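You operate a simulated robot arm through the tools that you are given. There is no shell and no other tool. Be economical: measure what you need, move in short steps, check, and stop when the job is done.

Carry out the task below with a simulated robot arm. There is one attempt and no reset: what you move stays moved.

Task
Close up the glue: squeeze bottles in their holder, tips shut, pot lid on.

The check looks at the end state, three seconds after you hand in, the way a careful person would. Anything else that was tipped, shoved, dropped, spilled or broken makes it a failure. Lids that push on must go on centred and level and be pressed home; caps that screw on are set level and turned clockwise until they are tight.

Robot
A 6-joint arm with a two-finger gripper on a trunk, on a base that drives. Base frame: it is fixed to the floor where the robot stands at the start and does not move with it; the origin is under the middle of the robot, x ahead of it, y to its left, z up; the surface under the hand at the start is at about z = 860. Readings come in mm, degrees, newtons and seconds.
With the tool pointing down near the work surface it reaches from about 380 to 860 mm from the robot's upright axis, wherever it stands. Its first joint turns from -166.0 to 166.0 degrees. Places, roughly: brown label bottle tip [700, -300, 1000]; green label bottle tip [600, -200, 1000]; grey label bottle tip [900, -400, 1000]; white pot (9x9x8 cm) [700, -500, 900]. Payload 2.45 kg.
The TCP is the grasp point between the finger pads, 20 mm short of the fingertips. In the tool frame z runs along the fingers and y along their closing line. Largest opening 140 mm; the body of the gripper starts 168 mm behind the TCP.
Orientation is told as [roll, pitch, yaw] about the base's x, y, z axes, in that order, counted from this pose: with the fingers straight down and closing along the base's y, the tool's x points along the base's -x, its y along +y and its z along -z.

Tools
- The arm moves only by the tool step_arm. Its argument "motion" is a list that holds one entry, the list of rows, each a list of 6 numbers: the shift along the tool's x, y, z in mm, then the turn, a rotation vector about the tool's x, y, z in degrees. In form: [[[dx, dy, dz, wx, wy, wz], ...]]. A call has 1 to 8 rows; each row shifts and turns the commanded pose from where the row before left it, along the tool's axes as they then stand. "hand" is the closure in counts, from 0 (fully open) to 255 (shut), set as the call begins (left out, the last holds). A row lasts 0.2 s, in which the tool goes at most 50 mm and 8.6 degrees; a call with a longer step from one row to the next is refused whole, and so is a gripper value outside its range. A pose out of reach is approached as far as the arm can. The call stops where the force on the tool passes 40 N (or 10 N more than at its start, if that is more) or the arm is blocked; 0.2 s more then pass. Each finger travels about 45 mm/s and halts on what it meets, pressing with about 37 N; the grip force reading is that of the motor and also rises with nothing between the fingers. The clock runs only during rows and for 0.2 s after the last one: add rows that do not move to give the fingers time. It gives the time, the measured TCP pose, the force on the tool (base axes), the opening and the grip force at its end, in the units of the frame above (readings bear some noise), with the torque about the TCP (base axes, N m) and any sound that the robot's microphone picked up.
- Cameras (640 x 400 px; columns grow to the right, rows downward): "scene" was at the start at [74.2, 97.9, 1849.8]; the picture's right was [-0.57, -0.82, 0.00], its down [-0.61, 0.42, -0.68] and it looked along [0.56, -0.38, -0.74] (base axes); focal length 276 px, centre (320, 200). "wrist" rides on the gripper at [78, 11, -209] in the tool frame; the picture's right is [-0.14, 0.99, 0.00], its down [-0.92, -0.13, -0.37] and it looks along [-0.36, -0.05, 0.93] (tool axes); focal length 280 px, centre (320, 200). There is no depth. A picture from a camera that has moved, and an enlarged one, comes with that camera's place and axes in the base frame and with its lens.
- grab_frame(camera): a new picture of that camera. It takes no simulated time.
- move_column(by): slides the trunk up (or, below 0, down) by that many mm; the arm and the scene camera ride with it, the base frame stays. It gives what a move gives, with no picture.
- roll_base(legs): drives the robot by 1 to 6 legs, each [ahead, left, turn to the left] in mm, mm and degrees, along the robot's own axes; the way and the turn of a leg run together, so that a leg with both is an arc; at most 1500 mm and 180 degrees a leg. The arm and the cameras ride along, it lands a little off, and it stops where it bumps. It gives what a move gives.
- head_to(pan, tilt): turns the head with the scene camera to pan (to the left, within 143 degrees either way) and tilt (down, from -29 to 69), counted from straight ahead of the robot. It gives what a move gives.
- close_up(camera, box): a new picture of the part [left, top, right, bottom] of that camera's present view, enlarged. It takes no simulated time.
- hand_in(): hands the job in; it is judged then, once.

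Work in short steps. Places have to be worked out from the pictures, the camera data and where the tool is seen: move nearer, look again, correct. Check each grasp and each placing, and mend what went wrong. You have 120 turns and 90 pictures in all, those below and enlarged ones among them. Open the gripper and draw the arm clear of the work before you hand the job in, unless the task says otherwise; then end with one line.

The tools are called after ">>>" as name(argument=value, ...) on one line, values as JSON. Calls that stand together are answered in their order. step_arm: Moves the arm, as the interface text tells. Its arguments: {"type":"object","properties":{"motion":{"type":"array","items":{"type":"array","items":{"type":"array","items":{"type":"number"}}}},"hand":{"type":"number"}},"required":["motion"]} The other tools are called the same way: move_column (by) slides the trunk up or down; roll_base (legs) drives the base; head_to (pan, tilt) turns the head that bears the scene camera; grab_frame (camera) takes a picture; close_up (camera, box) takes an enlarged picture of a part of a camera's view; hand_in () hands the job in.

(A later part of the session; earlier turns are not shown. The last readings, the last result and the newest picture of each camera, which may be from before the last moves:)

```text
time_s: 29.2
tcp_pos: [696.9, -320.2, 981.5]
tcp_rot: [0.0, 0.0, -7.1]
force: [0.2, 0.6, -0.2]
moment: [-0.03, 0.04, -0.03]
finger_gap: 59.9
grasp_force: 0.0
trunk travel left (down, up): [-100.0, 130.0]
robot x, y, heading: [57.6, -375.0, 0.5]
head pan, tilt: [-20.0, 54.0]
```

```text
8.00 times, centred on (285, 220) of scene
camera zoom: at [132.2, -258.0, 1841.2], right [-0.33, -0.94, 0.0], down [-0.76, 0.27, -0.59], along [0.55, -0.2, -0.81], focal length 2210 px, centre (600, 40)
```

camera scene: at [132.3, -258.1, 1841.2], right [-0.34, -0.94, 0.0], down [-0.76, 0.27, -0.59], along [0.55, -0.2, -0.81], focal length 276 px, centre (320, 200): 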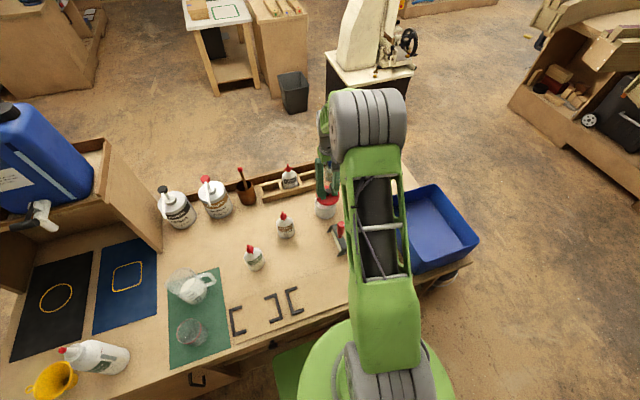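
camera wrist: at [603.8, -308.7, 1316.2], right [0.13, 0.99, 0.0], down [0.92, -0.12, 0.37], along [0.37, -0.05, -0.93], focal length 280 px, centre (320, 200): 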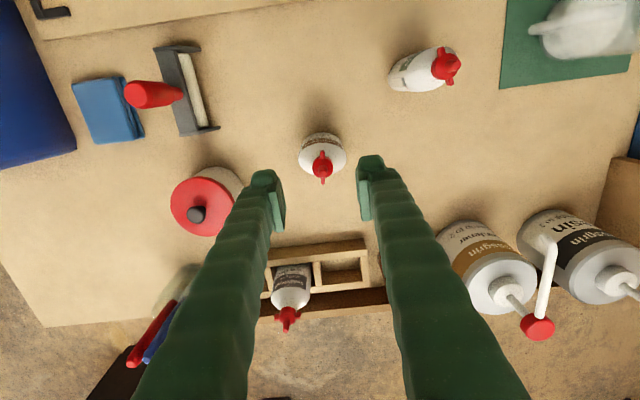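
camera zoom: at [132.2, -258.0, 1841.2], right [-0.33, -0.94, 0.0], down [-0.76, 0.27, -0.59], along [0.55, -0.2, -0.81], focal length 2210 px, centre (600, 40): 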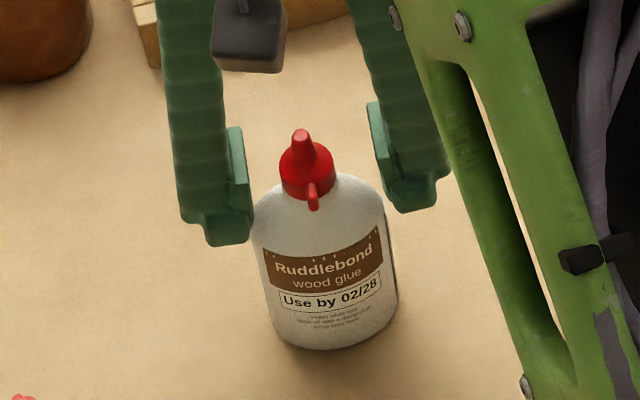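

Cap is centred between the pads, fingertips at the cap's lower edge. I close.

>>> step_arm(hand=255, motion=[[[0, 0, -1, 0, 0, 0], [0, 0, 0, 0, 0, 0], [0, 0, 0, 0, 0, 0], [0, 0, 0, 0, 0, 0], [0, 0, 0, 0, 0, 0]]])

>>> close_up(camera="wrist", box=[240, 100, 400, 250])

```text
time_s: 30.4
tcp_pos: [696.9, -320.7, 984.7]
tcp_rot: [0.0, -0.3, -7.2]
force: [1.3, 7.8, 29.1]
moment: [0.23, 0.09, -0.05]
finger_gap: 35.9
grasp_force: 36.9
trunk travel left (down, up): [-100.0, 130.0]
robot x, y, heading: [56.4, -378.3, 0.9]
head pan, tilt: [-20.0, 54.0]
```

```text
2.67 times, centred on (320, 175) of wrist
camera zoom: at [619.6, -299.3, 1193.7], right [0.26, 0.97, 0.0], down [0.9, -0.24, 0.37], along [0.36, -0.1, -0.93], focal length 748 px, centre (320, 267)
```

zoom: 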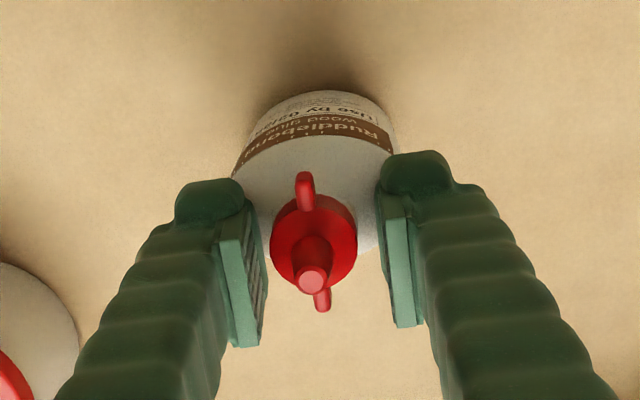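

The fingertips wedged on the shoulder (gap 36, 29 N up). I reopen, rise ~11 mm and look.

>>> step_arm(hand=146, motion=[[[0, 0, 0, 0, 0, 0], [0, 0, 0, 0, 0, 0], [0, 0, -12, 0, 0, 0], [0, 0, 0, 0, 0, 0]]])

>>> close_up(camera="wrist", box=[240, 100, 400, 250])

>>> close_up(camera="scene", box=[250, 195, 320, 245])

```text
time_s: 31.4
tcp_pos: [697.1, -321.0, 994.3]
tcp_rot: [0.0, 0.1, -7.0]
force: [-0.1, -0.6, -0.6]
moment: [-0.01, 0.03, 0.0]
finger_gap: 59.8
grasp_force: 0.1
trunk travel left (down, up): [-100.0, 130.0]
robot x, y, heading: [57.2, -376.3, 0.5]
head pan, tilt: [-20.0, 54.0]
```

```text
2.67 times, centred on (320, 175) of wrist
camera zoom: at [620.5, -300.2, 1203.8], right [0.26, 0.97, 0.0], down [0.9, -0.24, 0.37], along [0.36, -0.1, -0.93], focal length 748 px, centre (320, 267)
```

zoom: 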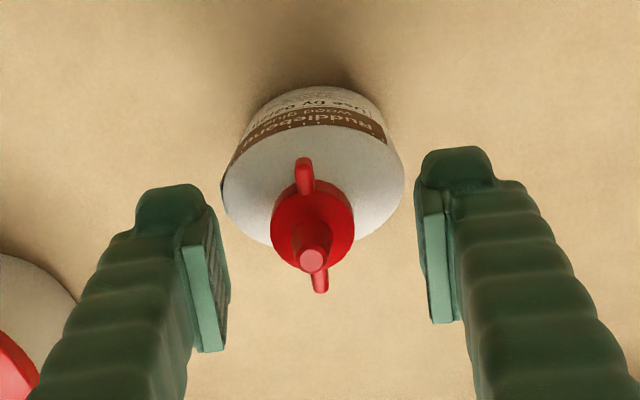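

```text
8.00 times, centred on (285, 220) of scene
camera zoom: at [132.4, -258.0, 1841.2], right [-0.33, -0.94, 0.0], down [-0.76, 0.27, -0.59], along [0.55, -0.2, -0.81], focal length 2210 px, centre (600, 40)
```

zoom: 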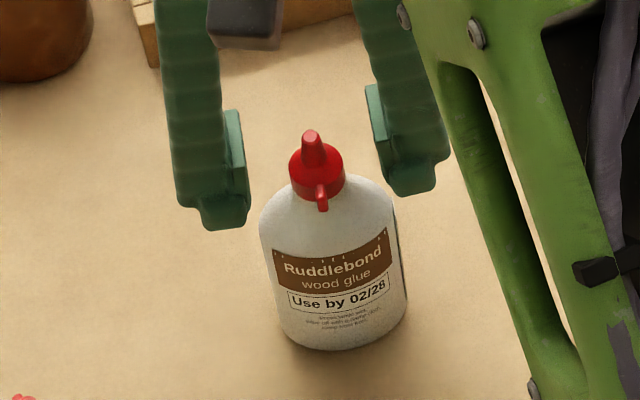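

Bottle slid ~4 mm but stands. I recentre (-3.5 mm in y) and grasp higher, at z≈991.

>>> step_arm(hand=255, motion=[[[0, -3.2, 3, 0, 0, 0], [0, 0, 0, 0, 0, 0], [0, 0, 0, 0, 0, 0], [0, 0, 0, 0, 0, 0], [0, 0, 0, 0, 0, 0]]])

>>> close_up(camera="wrist", box=[240, 100, 400, 250])

```text
time_s: 32.6
tcp_pos: [698.3, -323.2, 991.3]
tcp_rot: [0.0, 0.1, -7.2]
force: [0.5, 2.8, 4.6]
moment: [0.15, 0.0, -0.01]
finger_gap: 25.2
grasp_force: 37.5
trunk travel left (down, up): [-100.0, 130.0]
robot x, y, heading: [53.2, -370.8, 0.2]
head pan, tilt: [-20.0, 54.0]
```

```text
2.67 times, centred on (320, 175) of wrist
camera zoom: at [620.4, -303.6, 1201.2], right [0.26, 0.97, 0.0], down [0.9, -0.24, 0.37], along [0.36, -0.1, -0.93], focal length 748 px, centre (320, 267)
```

zoom: 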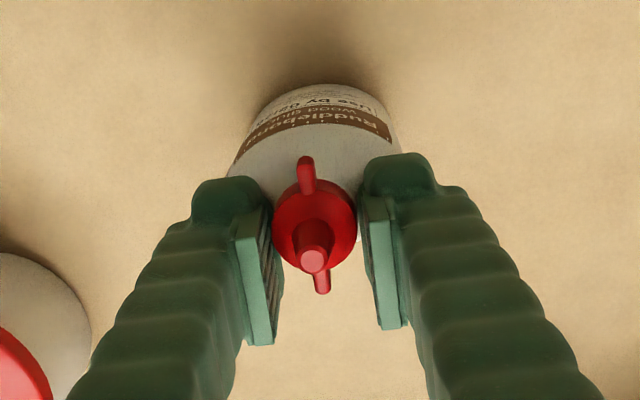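

Cap gripped (25 mm). I lift 90 mm and check the bottle hangs true.

>>> step_arm(motion=[[[0, 0, -20, 0, 0, 0], [0, 0, -35, 0, 0, 0], [0, 0, -35, 0, 0, 0], [0, 0, 0, 0, 0, 0]]])

>>> grab_frame(camera="wrist")

>>> grab_frame(camera="scene")

```text
time_s: 33.6
tcp_pos: [697.4, -325.4, 1081.4]
tcp_rot: [0.0, 0.1, -7.1]
force: [0.3, -0.3, -2.7]
moment: [0.02, -0.03, 0.02]
finger_gap: 25.3
grasp_force: 37.3
trunk travel left (down, up): [-100.0, 130.0]
robot x, y, heading: [57.6, -377.7, 0.5]
head pan, tilt: [-20.0, 54.0]
```

```text
42 pictures are left
camera wrist: at [620.5, -303.2, 1291.3], right [0.26, 0.97, 0.0], down [0.9, -0.24, 0.37], along [0.36, -0.1, -0.93], focal length 280 px, centre (320, 200)
```

wrist: 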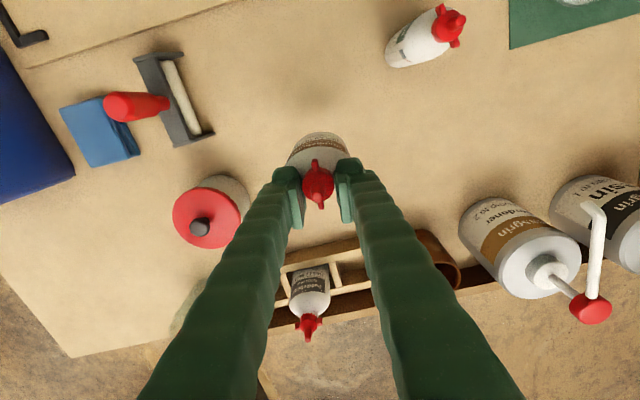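

```text
41 pictures are left
camera scene: at [132.6, -258.0, 1841.1], right [-0.33, -0.94, 0.0], down [-0.76, 0.27, -0.59], along [0.55, -0.2, -0.81], focal length 276 px, centre (320, 200)
```

scene: 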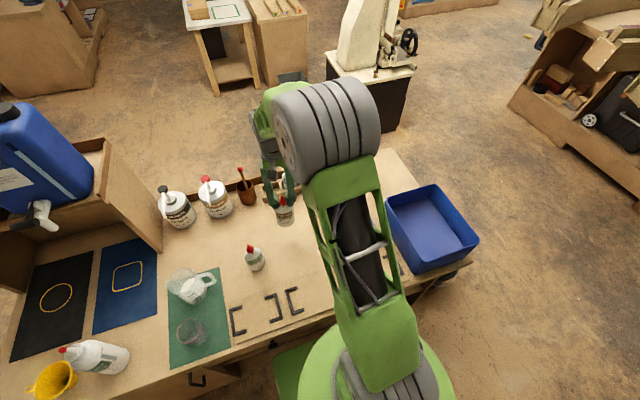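

Bottle hangs straight. I shift the hand 110 mm to the left to free the view onto the holder and measure the left slot.

>>> step_arm(motion=[[[0, 40, 0, 0, 0, 0], [0, 40, 0, 0, 0, 0], [0, 30, 0, 0, 0, 0], [0, 0, 0, 0, 0, 0], [0, 0, 0, 0, 0, 0]]])

>>> close_up(camera="scene", box=[240, 155, 350, 225])

>>> close_up(camera="wrist", box=[160, 200, 300, 340])

```text
time_s: 34.8
tcp_pos: [709.6, -215.6, 1081.8]
tcp_rot: [0.0, -0.1, -7.1]
force: [0.2, 0.6, -2.3]
moment: [0.02, -0.01, 0.02]
finger_gap: 25.2
grasp_force: 36.5
trunk travel left (down, up): [-100.0, 130.0]
robot x, y, heading: [52.7, -377.8, 0.7]
head pan, tilt: [-20.0, 54.0]
```

```text
5.71 times, centred on (295, 190) of scene
camera zoom: at [132.4, -258.0, 1841.2], right [-0.33, -0.94, 0.0], down [-0.76, 0.27, -0.59], along [0.55, -0.2, -0.81], focal length 1578 px, centre (463, 257)
```

zoom: 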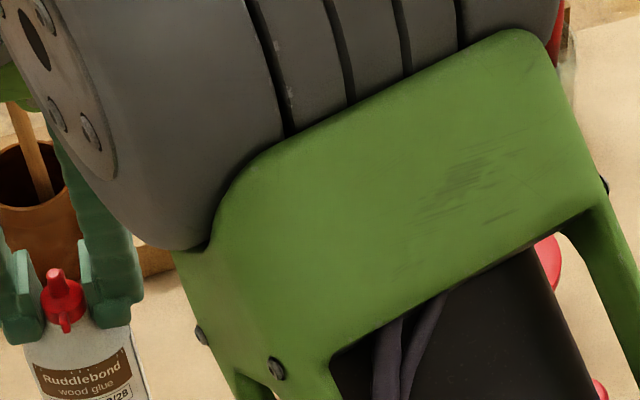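

```text
2.86 times, centred on (230, 270) of wrist
camera zoom: at [633.9, -195.4, 1290.9], right [0.26, 0.97, 0.0], down [0.9, -0.24, 0.37], along [0.36, -0.1, -0.93], focal length 801 px, centre (577, 0)
```

zoom: 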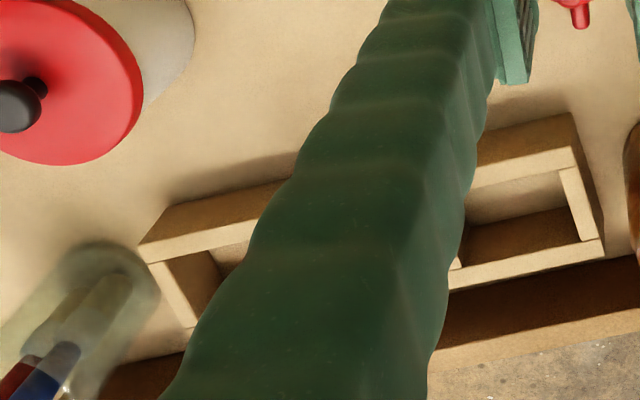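

Holder top is ≈ z 900, left slot roughly x 885–936, y −273…−349 (parallel to y); the bottle fits tightly, so I need precision. I shift 28 mm right to see the whole slot and zoom on slot and bottle.

>>> step_arm(motion=[[[0, -28, 0, 0, 0, 0], [0, 0, 0, 0, 0, 0], [0, 0, 0, 0, 0, 0]]])

>>> close_up(camera="wrist", box=[240, 210, 360, 300])

>>> close_up(camera="wrist", box=[270, 120, 370, 220])

```text
time_s: 35.6
tcp_pos: [707.6, -244.6, 1081.7]
tcp_rot: [0.1, 0.1, -7.0]
force: [0.5, 0.1, -2.0]
moment: [0.01, 0.01, 0.01]
finger_gap: 25.4
grasp_force: 37.3
trunk travel left (down, up): [-100.0, 130.0]
robot x, y, heading: [57.6, -375.0, 0.5]
head pan, tilt: [-20.0, 54.0]
```

```text
4.44 times, centred on (300, 255) of wrist
camera zoom: at [630.5, -224.6, 1291.5], right [0.26, 0.97, 0.0], down [0.9, -0.24, 0.37], along [0.36, -0.1, -0.93], focal length 1246 px, centre (409, -44)
```

zoom: 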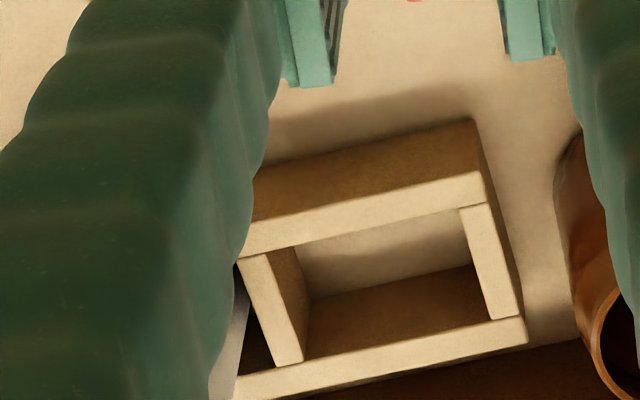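

```text
4.00 times, centred on (320, 170) of wrist
camera zoom: at [630.5, -224.6, 1291.5], right [0.26, 0.97, 0.0], down [0.9, -0.24, 0.37], along [0.36, -0.1, -0.93], focal length 1122 px, centre (320, 320)
```

zoom: 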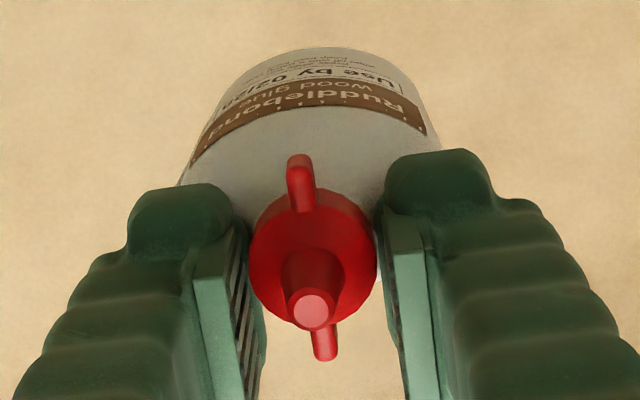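

Slot inside measures x≈882–933, y≈-273…-347, parallel to the axes; centre ≈ (909,-310). Bottle's width lies along tool y, so tool yaw 0 fits. I turn and carry toward it.

>>> step_arm(motion=[[[0, 0, 0, 0, 0, -7.2], [0, -33, 0, 0, 0, 0], [0, -32, 0, 0, 0, 0], [-45, 0, 0, 0, 0, 0], [-45, 0, 0, 0, 0, 0], [-45, 0, 0, 0, 0, 0], [-20, 0, 0, 0, 0, 0], [0, 0, 0, 0, 0, 0]]])

```text
time_s: 37.4
tcp_pos: [863.8, -308.8, 1083.8]
tcp_rot: [0.0, -0.1, 0.0]
force: [1.2, -0.1, -2.4]
moment: [0.0, 0.0, -0.01]
finger_gap: 25.2
grasp_force: 36.6
trunk travel left (down, up): [-100.0, 130.0]
robot x, y, heading: [56.0, -375.7, 0.4]
head pan, tilt: [-20.0, 54.0]
```

Next the last 46 mm to above the slot; then check by eye before lowering.

>>> step_arm(motion=[[[-30, -0.5, 0, 0, 0, 0], [-16, 0, 0, 0, 0, 0], [0, 0, 10, 0, 0, 0], [0, 0, 15, 0, 0, 0], [0, 0, 0, 0, 0, 0]]])

>>> close_up(camera="wrist", box=[240, 80, 400, 220])

>>> close_up(camera="scene", box=[230, 155, 330, 225])

```text
time_s: 38.6
tcp_pos: [909.1, -308.2, 1057.2]
tcp_rot: [0.0, 0.0, 0.1]
force: [-1.0, -0.5, -2.4]
moment: [0.0, -0.03, 0.0]
finger_gap: 25.4
grasp_force: 37.2
trunk travel left (down, up): [-100.0, 130.0]
robot x, y, heading: [57.0, -372.5, 0.7]
head pan, tilt: [-20.0, 54.0]
```

```text
2.86 times, centred on (320, 150) of wrist
camera zoom: at [830.0, -297.4, 1266.5], right [0.14, 0.99, 0.0], down [0.92, -0.13, 0.37], along [0.36, -0.05, -0.93], focal length 801 px, centre (320, 343)
```

zoom: 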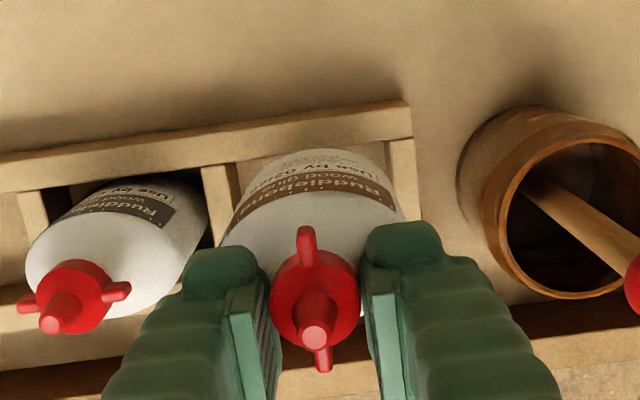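

```text
5.71 times, centred on (280, 190) of scene
camera zoom: at [132.4, -258.0, 1841.2], right [-0.33, -0.94, 0.0], down [-0.76, 0.27, -0.59], along [0.55, -0.2, -0.81], focal length 1578 px, centre (549, 257)
```

zoom: 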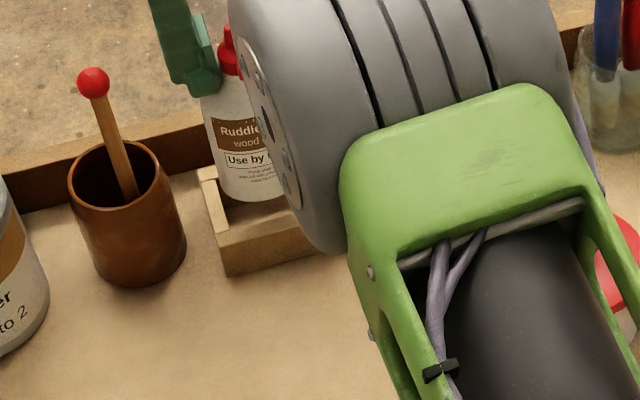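

The bottle looks about as deep as the slot (front contour near the front wall edge). I zoom to judge clearance there and how the grey bottle sits.

>>> close_up(camera="wrist", box=[290, 115, 360, 165])

>>> close_up(camera="wrist", box=[205, 125, 305, 205])

```text
8.00 times, centred on (325, 140) of wrist
camera zoom: at [830.0, -297.4, 1266.5], right [0.14, 0.99, 0.0], down [0.92, -0.13, 0.37], along [0.36, -0.05, -0.93], focal length 2243 px, centre (280, 680)
```

zoom: 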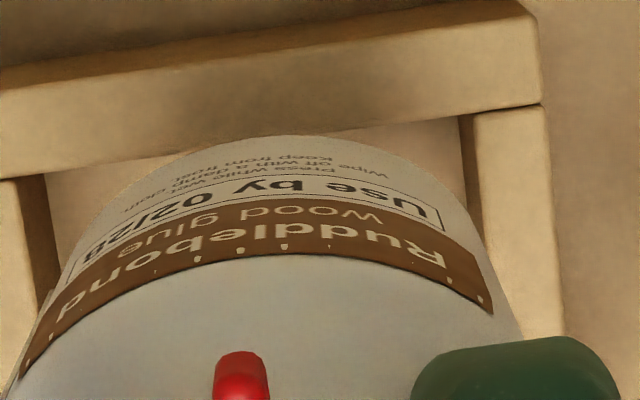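

```text
5.00 times, centred on (255, 165) of wrist
camera zoom: at [830.0, -297.4, 1266.5], right [0.14, 0.99, 0.0], down [0.92, -0.13, 0.37], along [0.36, -0.05, -0.93], focal length 1402 px, centre (645, 375)
```

zoom: 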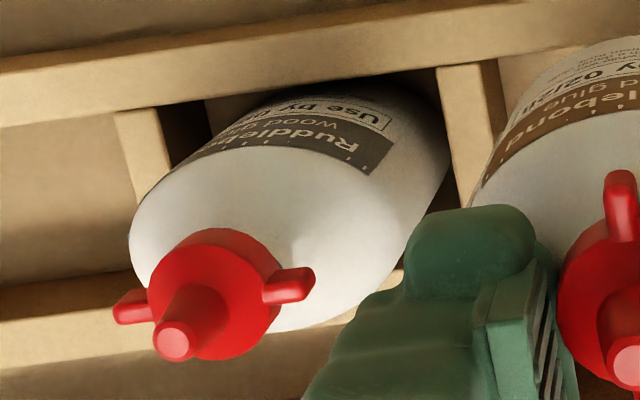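

Front contour overlaps the front wall edge by ~3 mm while y is centred. I shift +5 mm in x and lower to just above the holder top, then recheck.

>>> step_arm(motion=[[[-5, -0.5, 0, 0, 0, 0], [0, 0, 10, 0, 0, 0], [0, 0, 8, 0, 0, 0], [0, 0, 0, 0, 0, 0]]])

>>> close_up(camera="wrist", box=[280, 105, 370, 170])

```text
time_s: 39.6
tcp_pos: [913.6, -309.3, 1038.6]
tcp_rot: [0.0, 0.0, 0.0]
force: [-0.2, 0.1, -1.7]
moment: [0.02, 0.0, -0.02]
finger_gap: 25.1
grasp_force: 36.8
trunk travel left (down, up): [-100.0, 130.0]
robot x, y, heading: [56.2, -375.1, 0.2]
head pan, tilt: [-20.0, 54.0]
```

```text
6.15 times, centred on (325, 138) of wrist
camera zoom: at [835.3, -298.4, 1247.8], right [0.14, 0.99, 0.0], down [0.92, -0.13, 0.37], along [0.36, -0.05, -0.93], focal length 1726 px, centre (289, 585)
```

zoom: 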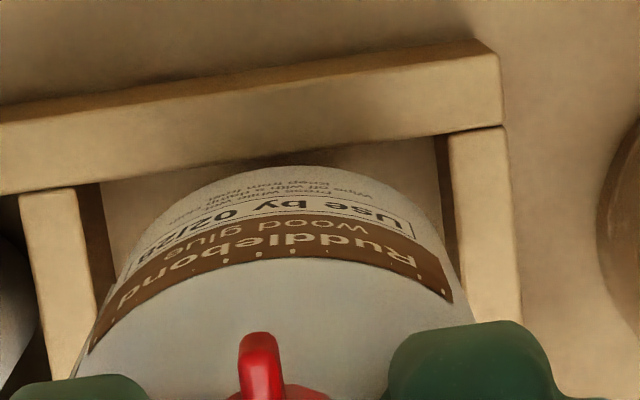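

Front clearance ~2 mm, sides even. I lower gently, watching force.

>>> step_arm(motion=[[[0, 0, 4, 0, 0, 0], [0, 0, 4, 0, 0, 0], [0, 0, 4, 0, 0, 0], [0, 0, 4, 0, 0, 0], [0, 0, 0, 0, 0, 0]]])

```text
time_s: 40.8
tcp_pos: [914.1, -308.8, 1021.5]
tcp_rot: [-0.1, 0.0, 0.2]
force: [1.0, -0.6, -3.9]
moment: [0.02, -0.24, -0.01]
finger_gap: 25.1
grasp_force: 37.3
trunk travel left (down, up): [-100.0, 130.0]
robot x, y, heading: [56.5, -375.9, 0.3]
head pan, tilt: [-20.0, 54.0]
```

Inside the slot without resistance. Continue down.

>>> step_arm(motion=[[[0, 0, 4, 0, 0, 0], [0, 0, 4, 0, 0, 0], [0, 0, 4, 0, 0, 0], [0, 0, 3, 0, 0, 0], [0, 0, 2, 0, 0, 0], [0, 0, 0, 0, 0, 0]]])

>>> close_up(camera="wrist", box=[240, 100, 400, 220])

```text
time_s: 42.2
tcp_pos: [912.7, -308.0, 1005.7]
tcp_rot: [-0.1, 0.0, 0.1]
force: [4.2, 0.8, -0.8]
moment: [0.05, -0.46, -0.01]
finger_gap: 25.4
grasp_force: 36.9
trunk travel left (down, up): [-100.0, 130.0]
robot x, y, heading: [55.3, -373.0, 0.4]
head pan, tilt: [-20.0, 54.0]
```

```text
3.33 times, centred on (320, 160) of wrist
camera zoom: at [834.8, -298.2, 1214.7], right [0.14, 0.99, 0.0], down [0.92, -0.13, 0.37], along [0.37, -0.05, -0.93], focal length 935 px, centre (320, 333)
```

zoom: 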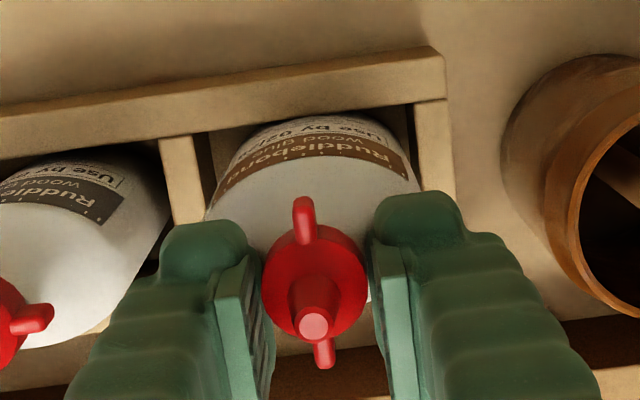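

A light 4 N from the front wall at the base; I shift +1.5 mm in x and continue until the floor is felt.

>>> step_arm(motion=[[[-1.5, 0, 2, 0, 0, 0], [0, 0, 2, 0, 0, 0], [0, 0, 2, 0, 0, 0], [0, 0, 1.5, 0, 0, 0], [0, 0, 0, 0, 0, 0]]])

```text
time_s: 43.4
tcp_pos: [916.3, -308.6, 999.0]
tcp_rot: [0.0, 0.0, 0.2]
force: [-0.6, -0.2, -1.5]
moment: [-0.01, -0.01, -0.01]
finger_gap: 25.1
grasp_force: 36.7
trunk travel left (down, up): [-100.0, 130.0]
robot x, y, heading: [54.2, -377.1, 0.3]
head pan, tilt: [-20.0, 54.0]
```

Free now. Floor is expected within ~8 mm; lower in 1 mm steps.

>>> step_arm(motion=[[[0, 0, 1, 0, 0, 0], [0, 0, 1, 0, 0, 0], [0, 0, 1, 0, 0, 0], [0, 0, 1, 0, 0, 0], [0, 0, 0, 0, 0, 0]]])

```text
time_s: 44.6
tcp_pos: [914.6, -309.3, 993.4]
tcp_rot: [0.1, 0.0, 0.1]
force: [-1.2, 0.4, -2.3]
moment: [-0.01, -0.01, -0.03]
finger_gap: 25.1
grasp_force: 36.9
trunk travel left (down, up): [-100.0, 130.0]
robot x, y, heading: [55.1, -378.0, 0.6]
head pan, tilt: [-20.0, 54.0]
```

Still hanging (-2.3 N); maybe the slot is bottomless. Continue.

>>> step_arm(motion=[[[0, 0, 1, 0, 0, 0], [0, 0, 1, 0, 0, 0], [0, 0, 1, 0, 0, 0], [0, 0, 0, 0, 0, 0]]])

```text
time_s: 45.6
tcp_pos: [915.0, -310.4, 992.5]
tcp_rot: [0.0, -0.1, 0.1]
force: [0.8, 0.1, 4.7]
moment: [0.01, 0.1, 0.0]
finger_gap: 25.2
grasp_force: 37.2
trunk travel left (down, up): [-100.0, 130.0]
robot x, y, heading: [56.5, -372.5, 0.8]
head pan, tilt: [-20.0, 54.0]
```

Bottle stands on the floor of the slot. I now turn the tip clockwise (from above) 24° and read the torque.

>>> step_arm(motion=[[[0, 0, 0, 0, 0, 8], [0, 0, 0, 0, 0, 8], [0, 0, 0, 0, 0, 8], [0, 0, 0, 0, 0, 0]]])

>>> close_up(camera="wrist", box=[240, 100, 400, 220])

```text
time_s: 46.6
tcp_pos: [914.1, -309.6, 992.2]
tcp_rot: [0.1, -0.1, -24.0]
force: [1.3, -1.7, 7.7]
moment: [-0.01, -0.03, -0.05]
finger_gap: 25.1
grasp_force: 36.7
trunk travel left (down, up): [-100.0, 130.0]
robot x, y, heading: [53.3, -375.7, 0.5]
head pan, tilt: [-20.0, 54.0]
```

```text
3.33 times, centred on (320, 160) of wrist
camera zoom: at [846.7, -267.6, 1201.7], right [0.53, 0.85, 0.0], down [0.79, -0.49, 0.37], along [0.31, -0.19, -0.93], focal length 935 px, centre (320, 333)
```

zoom: 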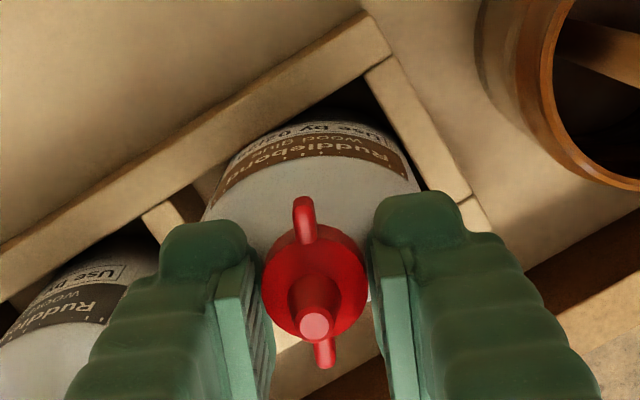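

The bottle turned along with the tip (label still aligned with tool). Continue until the slot blocks it and the tip turns.

>>> step_arm(motion=[[[0, 0, 0, 0, 0, 8], [0, 0, 0, 0, 0, 8], [0, 0, 0, 0, 0, 0]]])

>>> step_arm(motion=[[[0, 0, 0, 0, 0, 8], [0, 0, 0, 0, 0, 8], [0, 0, 0, 0, 0, 0]]])

>>> close_up(camera="wrist", box=[240, 100, 400, 220])

```text
time_s: 47.4
tcp_pos: [914.6, -308.7, 992.5]
tcp_rot: [0.1, 0.0, -40.0]
force: [2.4, -2.6, 15.8]
moment: [0.08, 0.0, -0.01]
finger_gap: 25.2
grasp_force: 37.2
trunk travel left (down, up): [-100.0, 130.0]
robot x, y, heading: [54.3, -377.4, 0.7]
head pan, tilt: [-20.0, 54.0]
```

```text
time_s: 48.2
tcp_pos: [913.2, -309.9, 991.8]
tcp_rot: [0.0, 0.0, -56.1]
force: [-5.8, -6.4, 13.8]
moment: [-0.23, 0.18, 0.09]
finger_gap: 24.4
grasp_force: 36.9
trunk travel left (down, up): [-100.0, 130.0]
robot x, y, heading: [55.9, -374.6, 0.3]
head pan, tilt: [-20.0, 54.0]
```

```text
3.33 times, centred on (320, 160) of wrist
camera zoom: at [878.2, -239.3, 1201.4], right [0.9, 0.44, 0.0], down [0.41, -0.84, 0.37], along [0.16, -0.33, -0.93], focal length 935 px, centre (320, 333)
```

zoom: 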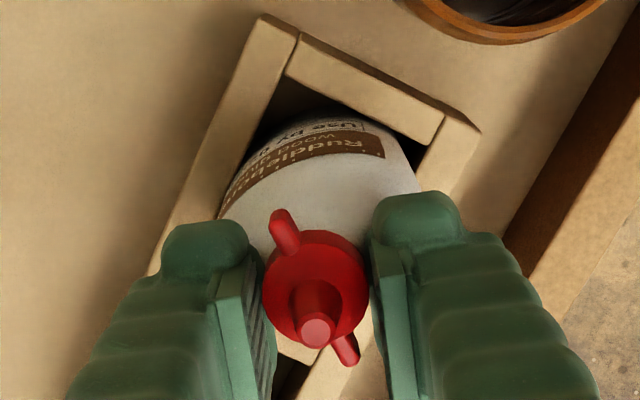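

The bottle is jammed now and the cap slips in the pads until its wings engage them. Continue turning to engage.

>>> step_arm(motion=[[[0, 0, 0, 0, 0, 8], [0, 0, 0, 0, 0, 8], [0, 0, 0, 0, 0, 0]]])

>>> close_up(camera="wrist", box=[240, 100, 400, 220])

```text
time_s: 49.0
tcp_pos: [911.5, -310.5, 993.4]
tcp_rot: [0.0, 0.0, -72.0]
force: [-16.4, -10.8, 10.1]
moment: [-0.46, 0.4, 0.22]
finger_gap: 22.9
grasp_force: 37.1
trunk travel left (down, up): [-100.0, 130.0]
robot x, y, heading: [55.4, -377.8, 0.4]
head pan, tilt: [-20.0, 54.0]
```

```text
3.33 times, centred on (320, 160) of wrist
camera zoom: at [898.5, -233.2, 1201.8], right [0.98, 0.17, 0.0], down [0.16, -0.92, 0.37], along [0.06, -0.36, -0.93], focal length 935 px, centre (320, 333)
```

zoom: 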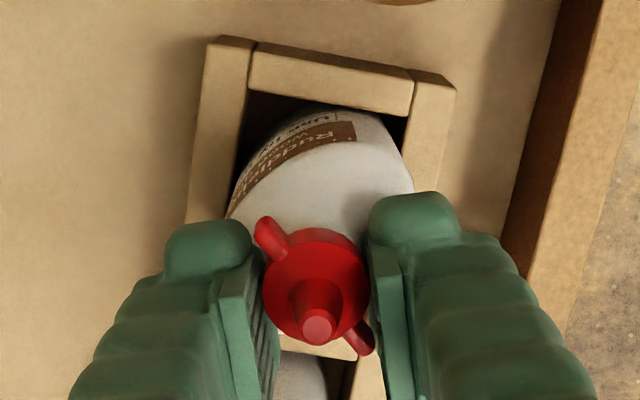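

The wings now bear on the pads. I relieve the sideways load (about 2 mm) and turn on.

>>> step_arm(motion=[[[-0.6, -2.3, 0, 0, 0, 0], [0, 0, 0, 0, 0, 6], [0, 0, 0, 0, 0, 6], [0, 0, 0, 0, 0, 0]]])

>>> close_up(camera="wrist", box=[240, 100, 400, 220])

```text
time_s: 50.0
tcp_pos: [911.5, -310.9, 993.0]
tcp_rot: [0.0, -0.1, -83.9]
force: [-10.6, -8.2, 4.6]
moment: [-0.7, 0.66, 0.07]
finger_gap: 21.1
grasp_force: 36.7
trunk travel left (down, up): [-100.0, 130.0]
robot x, y, heading: [54.9, -375.5, 0.4]
head pan, tilt: [-20.0, 54.0]
```

```text
3.33 times, centred on (320, 160) of wrist
camera zoom: at [913.2, -232.2, 1202.0], right [1.0, -0.03, 0.0], down [-0.03, -0.93, 0.37], along [-0.01, -0.37, -0.93], focal length 935 px, centre (320, 333)
```

zoom: 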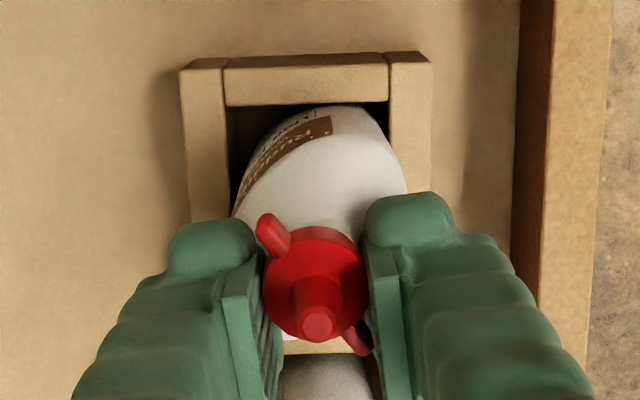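

Wings appear turned ~54° and the bottle ~43°, so the tip has begun to turn. I continue 14° and compare.

>>> step_arm(motion=[[[0, 0, 0, 0, 0, 7], [0, 0, 0, 0, 0, 7], [0, 0, 0, 0, 0, 0]]])

>>> close_up(camera="wrist", box=[240, 100, 400, 220])

```text
time_s: 50.8
tcp_pos: [911.0, -310.9, 991.3]
tcp_rot: [0.1, 0.0, -98.1]
force: [-14.9, -8.4, 3.7]
moment: [-0.58, 0.47, 0.14]
finger_gap: 20.4
grasp_force: 36.1
trunk travel left (down, up): [-100.0, 130.0]
robot x, y, heading: [55.2, -376.8, 0.3]
head pan, tilt: [-20.0, 54.0]
```

```text
3.33 times, centred on (320, 160) of wrist
camera zoom: at [931.9, -235.4, 1201.9], right [0.96, -0.27, 0.0], down [-0.25, -0.89, 0.37], along [-0.1, -0.35, -0.93], focal length 935 px, centre (320, 333)
```

zoom: 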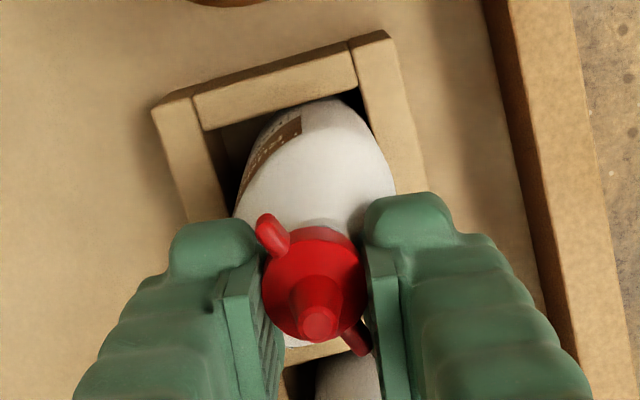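

The bottle stayed, wings turned with the tool: the tip is turning. I keep going until it becomes tight.

>>> step_arm(motion=[[[0, 0, 0, 0, 0, 8], [0, 0, 0, 0, 0, 8], [0, 0, 0, 0, 0, 8], [0, 0, 0, 0, 0, 0]]])

>>> step_arm(motion=[[[0, 0, 0, 0, 0, 8], [0, 0, 0, 0, 0, 8], [0, 0, 0, 0, 0, 0]]])

>>> close_up(camera="wrist", box=[240, 100, 400, 220])

```text
time_s: 51.8
tcp_pos: [908.5, -310.9, 992.2]
tcp_rot: [-0.2, -0.1, -121.9]
force: [-25.0, -5.9, -0.3]
moment: [-0.4, 0.61, 0.14]
finger_gap: 20.2
grasp_force: 36.6
trunk travel left (down, up): [-100.0, 130.0]
robot x, y, heading: [56.9, -376.2, 0.7]
head pan, tilt: [-20.0, 54.0]
```

```text
time_s: 52.6
tcp_pos: [909.0, -310.9, 991.9]
tcp_rot: [-0.2, -0.2, -138.0]
force: [-29.6, -3.9, -5.7]
moment: [-0.02, 0.84, 0.2]
finger_gap: 20.2
grasp_force: 37.0
trunk travel left (down, up): [-100.0, 130.0]
robot x, y, heading: [56.7, -375.4, 0.7]
head pan, tilt: [-20.0, 54.0]
```

```text
3.33 times, centred on (320, 160) of wrist
camera zoom: at [974.8, -266.0, 1201.2], right [0.56, -0.83, 0.0], down [-0.77, -0.52, 0.37], along [-0.31, -0.21, -0.93], focal length 935 px, centre (320, 333)
```

zoom: 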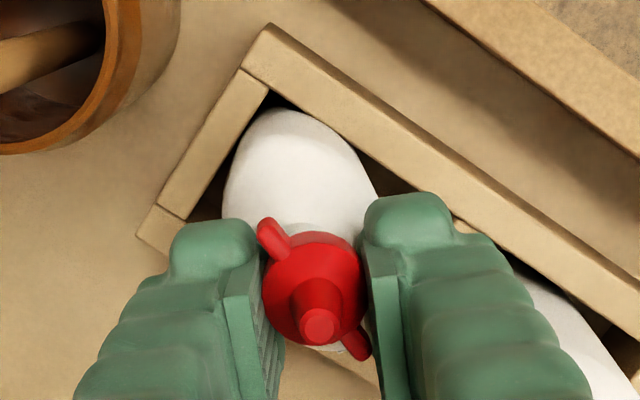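

Sideways load grew to 30 N; I relieve it by ~3 mm and turn further.

>>> step_arm(motion=[[[-2.5, -1.7, 0, 0, 0, 0], [0, 0, 0, 0, 0, 6], [0, 0, 0, 0, 0, 6], [0, 0, 0, 0, 0, 0]]])

>>> close_up(camera="wrist", box=[240, 100, 400, 220])

```text
time_s: 53.6
tcp_pos: [908.8, -309.8, 992.4]
tcp_rot: [-0.1, -0.1, -150.0]
force: [-21.5, 2.4, -7.0]
moment: [0.35, 1.05, 0.35]
finger_gap: 20.8
grasp_force: 37.0
trunk travel left (down, up): [-100.0, 130.0]
robot x, y, heading: [55.4, -375.4, 0.9]
head pan, tilt: [-20.0, 54.0]
```

```text
3.33 times, centred on (320, 160) of wrist
camera zoom: at [980.8, -280.1, 1201.6], right [0.38, -0.93, 0.0], down [-0.86, -0.35, 0.37], along [-0.34, -0.14, -0.93], focal length 935 px, centre (320, 333)
```

zoom: 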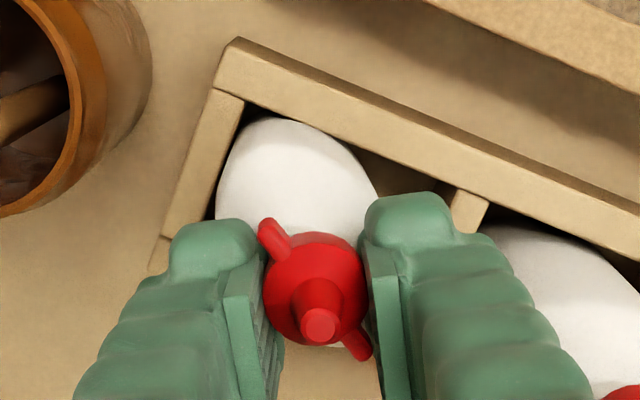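

Torque about z rises to 0.35. A bit further, with some relief.

>>> step_arm(motion=[[[-1.5, -1, 0, 0, 0, 0], [0, 0, 0, 0, 0, 5], [0, 0, 0, 0, 0, 5], [0, 0, 0, 0, 0, 0]]])

>>> close_up(camera="wrist", box=[240, 100, 400, 220])

```text
time_s: 54.6
tcp_pos: [908.2, -308.0, 992.6]
tcp_rot: [0.0, 0.2, -159.9]
force: [-17.1, 10.5, -2.7]
moment: [0.9, 0.2, 0.93]
finger_gap: 22.3
grasp_force: 36.8
trunk travel left (down, up): [-100.0, 130.0]
robot x, y, heading: [56.9, -372.5, 0.4]
head pan, tilt: [-20.0, 54.0]
```

```text
3.33 times, centred on (320, 160) of wrist
camera zoom: at [983.9, -292.0, 1202.2], right [0.21, -0.98, 0.0], down [-0.91, -0.2, 0.37], along [-0.36, -0.08, -0.93], focal length 935 px, centre (320, 333)
```

zoom: 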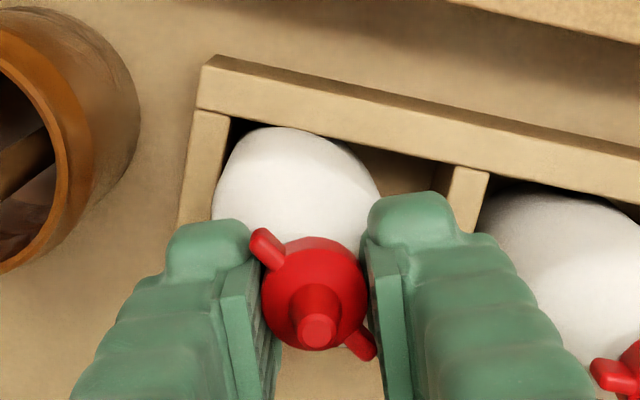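

0.93 N·m: the tip is tight. I open the fingers and rise to inspect.

>>> step_arm(hand=164, motion=[[[0, 0, 0, 0, 0, 0], [0, 0, 0, 0, 0, 0], [0, 0, 0, 0, 0, 0], [0, 0, -30, 0, 0, 0], [0, 0, -40, 0, 0, 0], [0, 0, -20, 0, 0, 0]]])

>>> grab_frame(camera="wrist")

>>> close_up(camera="scene", box=[230, 155, 330, 225])

```text
time_s: 56.0
tcp_pos: [906.7, -309.6, 1084.1]
tcp_rot: [0.0, 0.0, -160.0]
force: [0.4, -0.6, -0.7]
moment: [-0.05, 0.04, 0.02]
finger_gap: 50.0
grasp_force: 0.1
trunk travel left (down, up): [-100.0, 130.0]
robot x, y, heading: [56.9, -376.3, 0.8]
head pan, tilt: [-20.0, 54.0]
```

```text
22 pictures are left
camera wrist: at [984.2, -293.9, 1293.0], right [0.21, -0.98, 0.0], down [-0.91, -0.2, 0.37], along [-0.36, -0.08, -0.93], focal length 280 px, centre (320, 200)
```

wrist: 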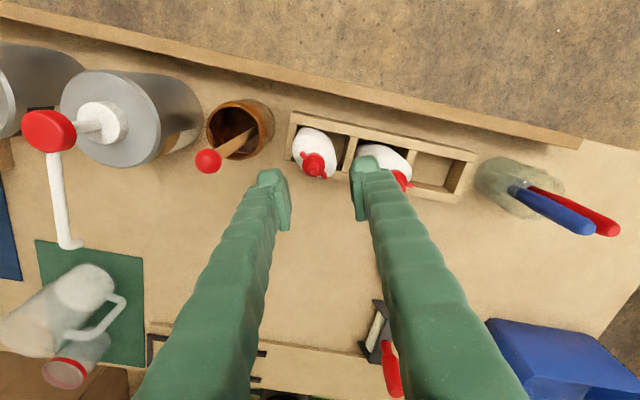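

```text
5.71 times, centred on (280, 190) of scene
camera zoom: at [132.1, -258.0, 1841.2], right [-0.33, -0.94, 0.0], down [-0.76, 0.27, -0.59], along [0.55, -0.2, -0.81], focal length 1578 px, centre (549, 257)
```

zoom: 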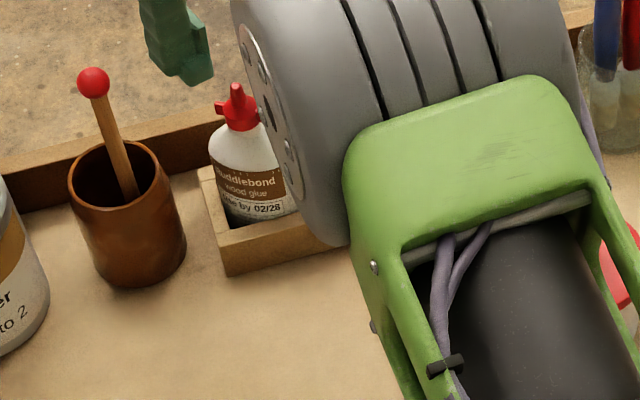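

Brown is seated upright with its tip shut. Now I withdraw toward the green bottle, unwinding the wrist.

>>> step_arm(motion=[[[-37.6, -13.7, -5, 0, 0, -8], [-35.3, -18.8, -5, 0, 0, -8], [-32.4, -23.5, -5, 0, 0, -8], [-28.8, -27.8, 0, 0, 0, -8], [-24.6, -31.5, 0, 0, 0, -8], [-20, -34.6, 0, 0, 0, -8], [-15, -37.1, 0, 0, 0, -8], [-9.7, -38.8, 0, 0, 0, -8]]])

>>> step_arm(motion=[[[0, 0, 0, 0, 0, -8], [0, 0, 0, 0, 0, -8], [0, 0, 0, 0, 0, -8], [0, 0, 0, 0, 0, -8], [0, 0, 0, 0, 0, -8], [0, 0, 0, 0, 0, -8], [0, 0, 0, 0, 0, -8], [0, 0, 0, 0, 0, -8]]])

```text
time_s: 57.8
tcp_pos: [587.1, -311.9, 1098.0]
tcp_rot: [0.1, -0.1, -95.8]
force: [-0.5, 0.3, 0.4]
moment: [-0.01, -0.03, 0.02]
finger_gap: 50.0
grasp_force: 0.1
trunk travel left (down, up): [-100.0, 130.0]
robot x, y, heading: [56.5, -372.8, 0.6]
head pan, tilt: [-20.0, 54.0]
```

```text
time_s: 59.6
tcp_pos: [588.7, -312.2, 1096.4]
tcp_rot: [-0.1, 0.0, -31.8]
force: [-0.1, 0.0, 0.2]
moment: [-0.01, 0.0, 0.0]
finger_gap: 50.1
grasp_force: 0.0
trunk travel left (down, up): [-100.0, 130.0]
robot x, y, heading: [52.3, -373.9, 0.2]
head pan, tilt: [-20.0, 54.0]
```

Rotate to yaw 0 and move over the green bottle for a look.

>>> step_arm(motion=[[[0, 0, 0, 0, 0, -8], [0, 0, 0, 0, 0, -8], [0, 0, 0, 0, 0, -8], [0, 0, 0, 0, 0, -8], [0, 40, 0, 0, 0, 0], [0, 40, 0, 0, 0, 0], [0, 22, 0, 0, 0, 0], [0, 0, 0, 0, 0, 0]]])

>>> close_up(camera="wrist", box=[240, 90, 400, 230])

```text
time_s: 61.4
tcp_pos: [588.8, -209.6, 1097.1]
tcp_rot: [0.0, -0.1, 0.1]
force: [0.0, -0.4, 0.7]
moment: [-0.03, -0.02, 0.02]
finger_gap: 50.1
grasp_force: 0.1
trunk travel left (down, up): [-100.0, 130.0]
robot x, y, heading: [57.1, -374.0, 0.5]
head pan, tilt: [-20.0, 54.0]
```

```text
2.86 times, centred on (320, 160) of wrist
camera zoom: at [509.0, -199.1, 1306.1], right [0.14, 0.99, 0.0], down [0.92, -0.13, 0.37], along [0.37, -0.05, -0.93], focal length 801 px, centre (320, 314)
```

zoom: 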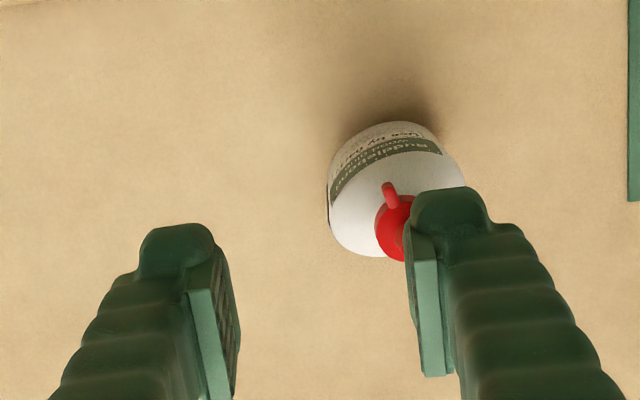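

Green cap ≈ (606,-178). I move over it and descend to z≈1040 for a proper look.

>>> step_arm(motion=[[[-17, 31, 10, 0, 0, 0], [0, 0, 25, 0, 0, 0], [0, 0, 20, 0, 0, 0], [0, 0, 0, 0, 0, 0]]])

>>> close_up(camera="wrist", box=[260, 100, 380, 220])

```text
time_s: 62.4
tcp_pos: [604.2, -177.8, 1041.2]
tcp_rot: [0.0, 0.0, 0.2]
force: [-0.8, -0.5, -0.1]
moment: [-0.03, 0.03, 0.0]
finger_gap: 49.7
grasp_force: 0.0
trunk travel left (down, up): [-100.0, 130.0]
robot x, y, heading: [54.7, -374.1, 0.5]
head pan, tilt: [-20.0, 54.0]
```

```text
3.33 times, centred on (320, 160) of wrist
camera zoom: at [525.8, -166.6, 1250.5], right [0.14, 0.99, 0.0], down [0.92, -0.13, 0.37], along [0.37, -0.05, -0.93], focal length 935 px, centre (320, 333)
```

zoom: 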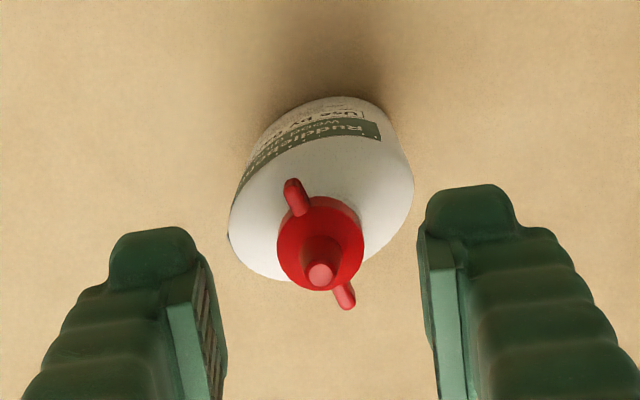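

Green: wings' yaw ≈ +16°, centre ≈ (605,-177.5). I set the tool 28° clockwise ahead of the wings so they engage the pads, descend to z≈992 and grip.

>>> step_arm(motion=[[[-1, 0.2, 15, 0, 0, 6.3], [0, 0, 20, 0, 0, 6.3], [0, 0, 14, 0, 0, 0], [0, 0, 0, 0, 0, 0]]])

>>> step_arm(hand=255, motion=[[[0, 0, 0, 0, 0, 0], [0, 0, 0, 0, 0, 0], [0, 0, 0, 0, 0, 0], [0, 0, 0, 0, 0, 0]]])

>>> close_up(camera="wrist", box=[260, 100, 380, 220])

```text
time_s: 63.4
tcp_pos: [605.4, -177.5, 993.0]
tcp_rot: [0.0, 0.0, -12.6]
force: [-0.2, 0.7, -0.3]
moment: [0.01, -0.02, 0.0]
finger_gap: 50.1
grasp_force: 0.0
trunk travel left (down, up): [-100.0, 130.0]
robot x, y, heading: [51.0, -380.3, 0.5]
head pan, tilt: [-20.0, 54.0]
```

```text
time_s: 64.4
tcp_pos: [604.7, -177.6, 992.7]
tcp_rot: [0.0, 0.1, -12.6]
force: [-0.1, -0.5, 0.7]
moment: [0.06, 0.06, 0.01]
finger_gap: 23.2
grasp_force: 37.0
trunk travel left (down, up): [-100.0, 130.0]
robot x, y, heading: [54.4, -378.2, 0.4]
head pan, tilt: [-20.0, 54.0]
```

```text
3.33 times, centred on (320, 160) of wrist
camera zoom: at [530.6, -150.0, 1202.4], right [0.35, 0.94, 0.0], down [0.87, -0.32, 0.37], along [0.35, -0.13, -0.93], focal length 935 px, centre (320, 333)
```

zoom: 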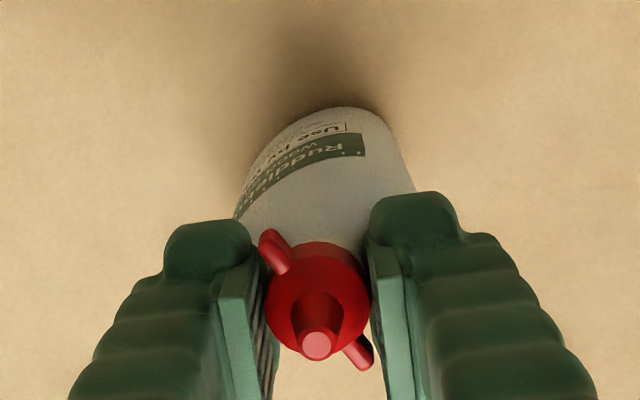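

Gripped (23 mm, wings engaged). I lift 96 mm, turn to yaw −28 (bottle square to the slot) and move right 150 mm.

>>> step_arm(motion=[[[0, 0, -26, 0, 0, 0], [0, 0, -40, 0, 0, 0], [0, 0, -30, 0, 0, 0], [0, 0, 0, 0, 0, 7.7], [0, 0, 0, 0, 0, 7.7], [-23.3, -44, 0, 0, 0, 0], [-23.3, -44, 0, 0, 0, 0], [-23.3, -44, 0, 0, 0, 0]]])

>>> step_arm(motion=[[[-40.6, 21.6, 0, 0, 0, 0], [-40.6, 21.6, 0, 0, 0, 0], [-40.6, 21.6, 0, 0, 0, 0], [-40.6, 21.6, 0, 0, 0, 0], [-22, 11.7, 0, 0, 0, 0], [0, 0, 0, 0, 0, 0]]])

>>> grab_frame(camera="wrist")

```text
time_s: 66.2
tcp_pos: [606.8, -328.0, 1087.6]
tcp_rot: [0.0, -0.1, -27.9]
force: [-1.2, -0.6, -2.4]
moment: [0.04, -0.04, 0.02]
finger_gap: 22.4
grasp_force: 37.5
trunk travel left (down, up): [-100.0, 130.0]
robot x, y, heading: [55.7, -378.1, 0.4]
head pan, tilt: [-20.0, 54.0]
```

```text
time_s: 67.6
tcp_pos: [815.9, -326.6, 1087.9]
tcp_rot: [0.0, -0.1, -27.9]
force: [-0.1, -0.3, -2.6]
moment: [0.03, -0.04, 0.01]
finger_gap: 22.3
grasp_force: 37.2
trunk travel left (down, up): [-100.0, 130.0]
robot x, y, heading: [53.6, -378.1, 0.5]
head pan, tilt: [-20.0, 54.0]
```

```text
17 pictures are left
camera wrist: at [751.0, -279.8, 1297.1], right [0.59, 0.81, 0.0], down [0.75, -0.54, 0.37], along [0.3, -0.22, -0.93], focal length 280 px, centre (320, 200)
```

wrist: 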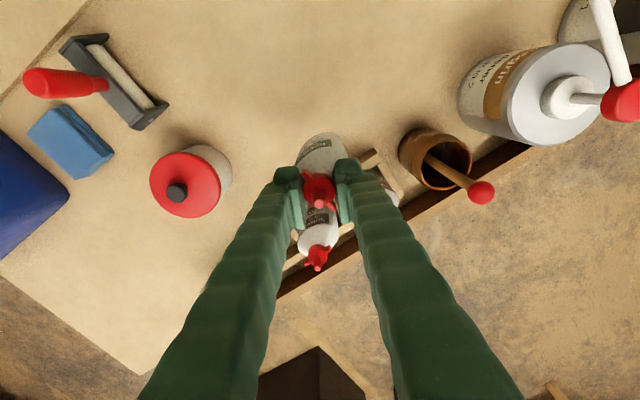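

Move to just in front of the right slot (x≈836, y≈-480), then measure.

>>> step_arm(motion=[[[-17.7, 9.4, 0, 0, 0, 0], [-23.3, -44, 0, 0, 0, 0], [-23.3, -44, 0, 0, 0, 0], [-23.3, -44, 0, 0, 0, 0], [-2, -3.5, 0, 0, 0, 0], [0, 0, 0, 0, 0, 0]]])

>>> grab_frame(camera="wrist")

```text
time_s: 69.0
tcp_pos: [834.0, -479.4, 1087.3]
tcp_rot: [0.1, 0.0, -27.9]
force: [0.0, 1.1, -1.5]
moment: [-0.03, 0.01, 0.01]
finger_gap: 22.4
grasp_force: 37.2
trunk travel left (down, up): [-100.0, 130.0]
robot x, y, heading: [58.6, -378.2, 0.5]
head pan, tilt: [-20.0, 54.0]
```

```text
16 pictures are left
camera wrist: at [770.2, -433.0, 1296.6], right [0.59, 0.81, 0.0], down [0.75, -0.54, 0.37], along [0.3, -0.22, -0.93], focal length 280 px, centre (320, 200)
```

wrist: 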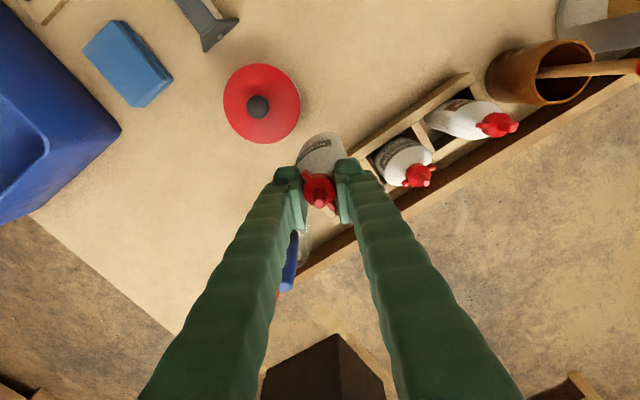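

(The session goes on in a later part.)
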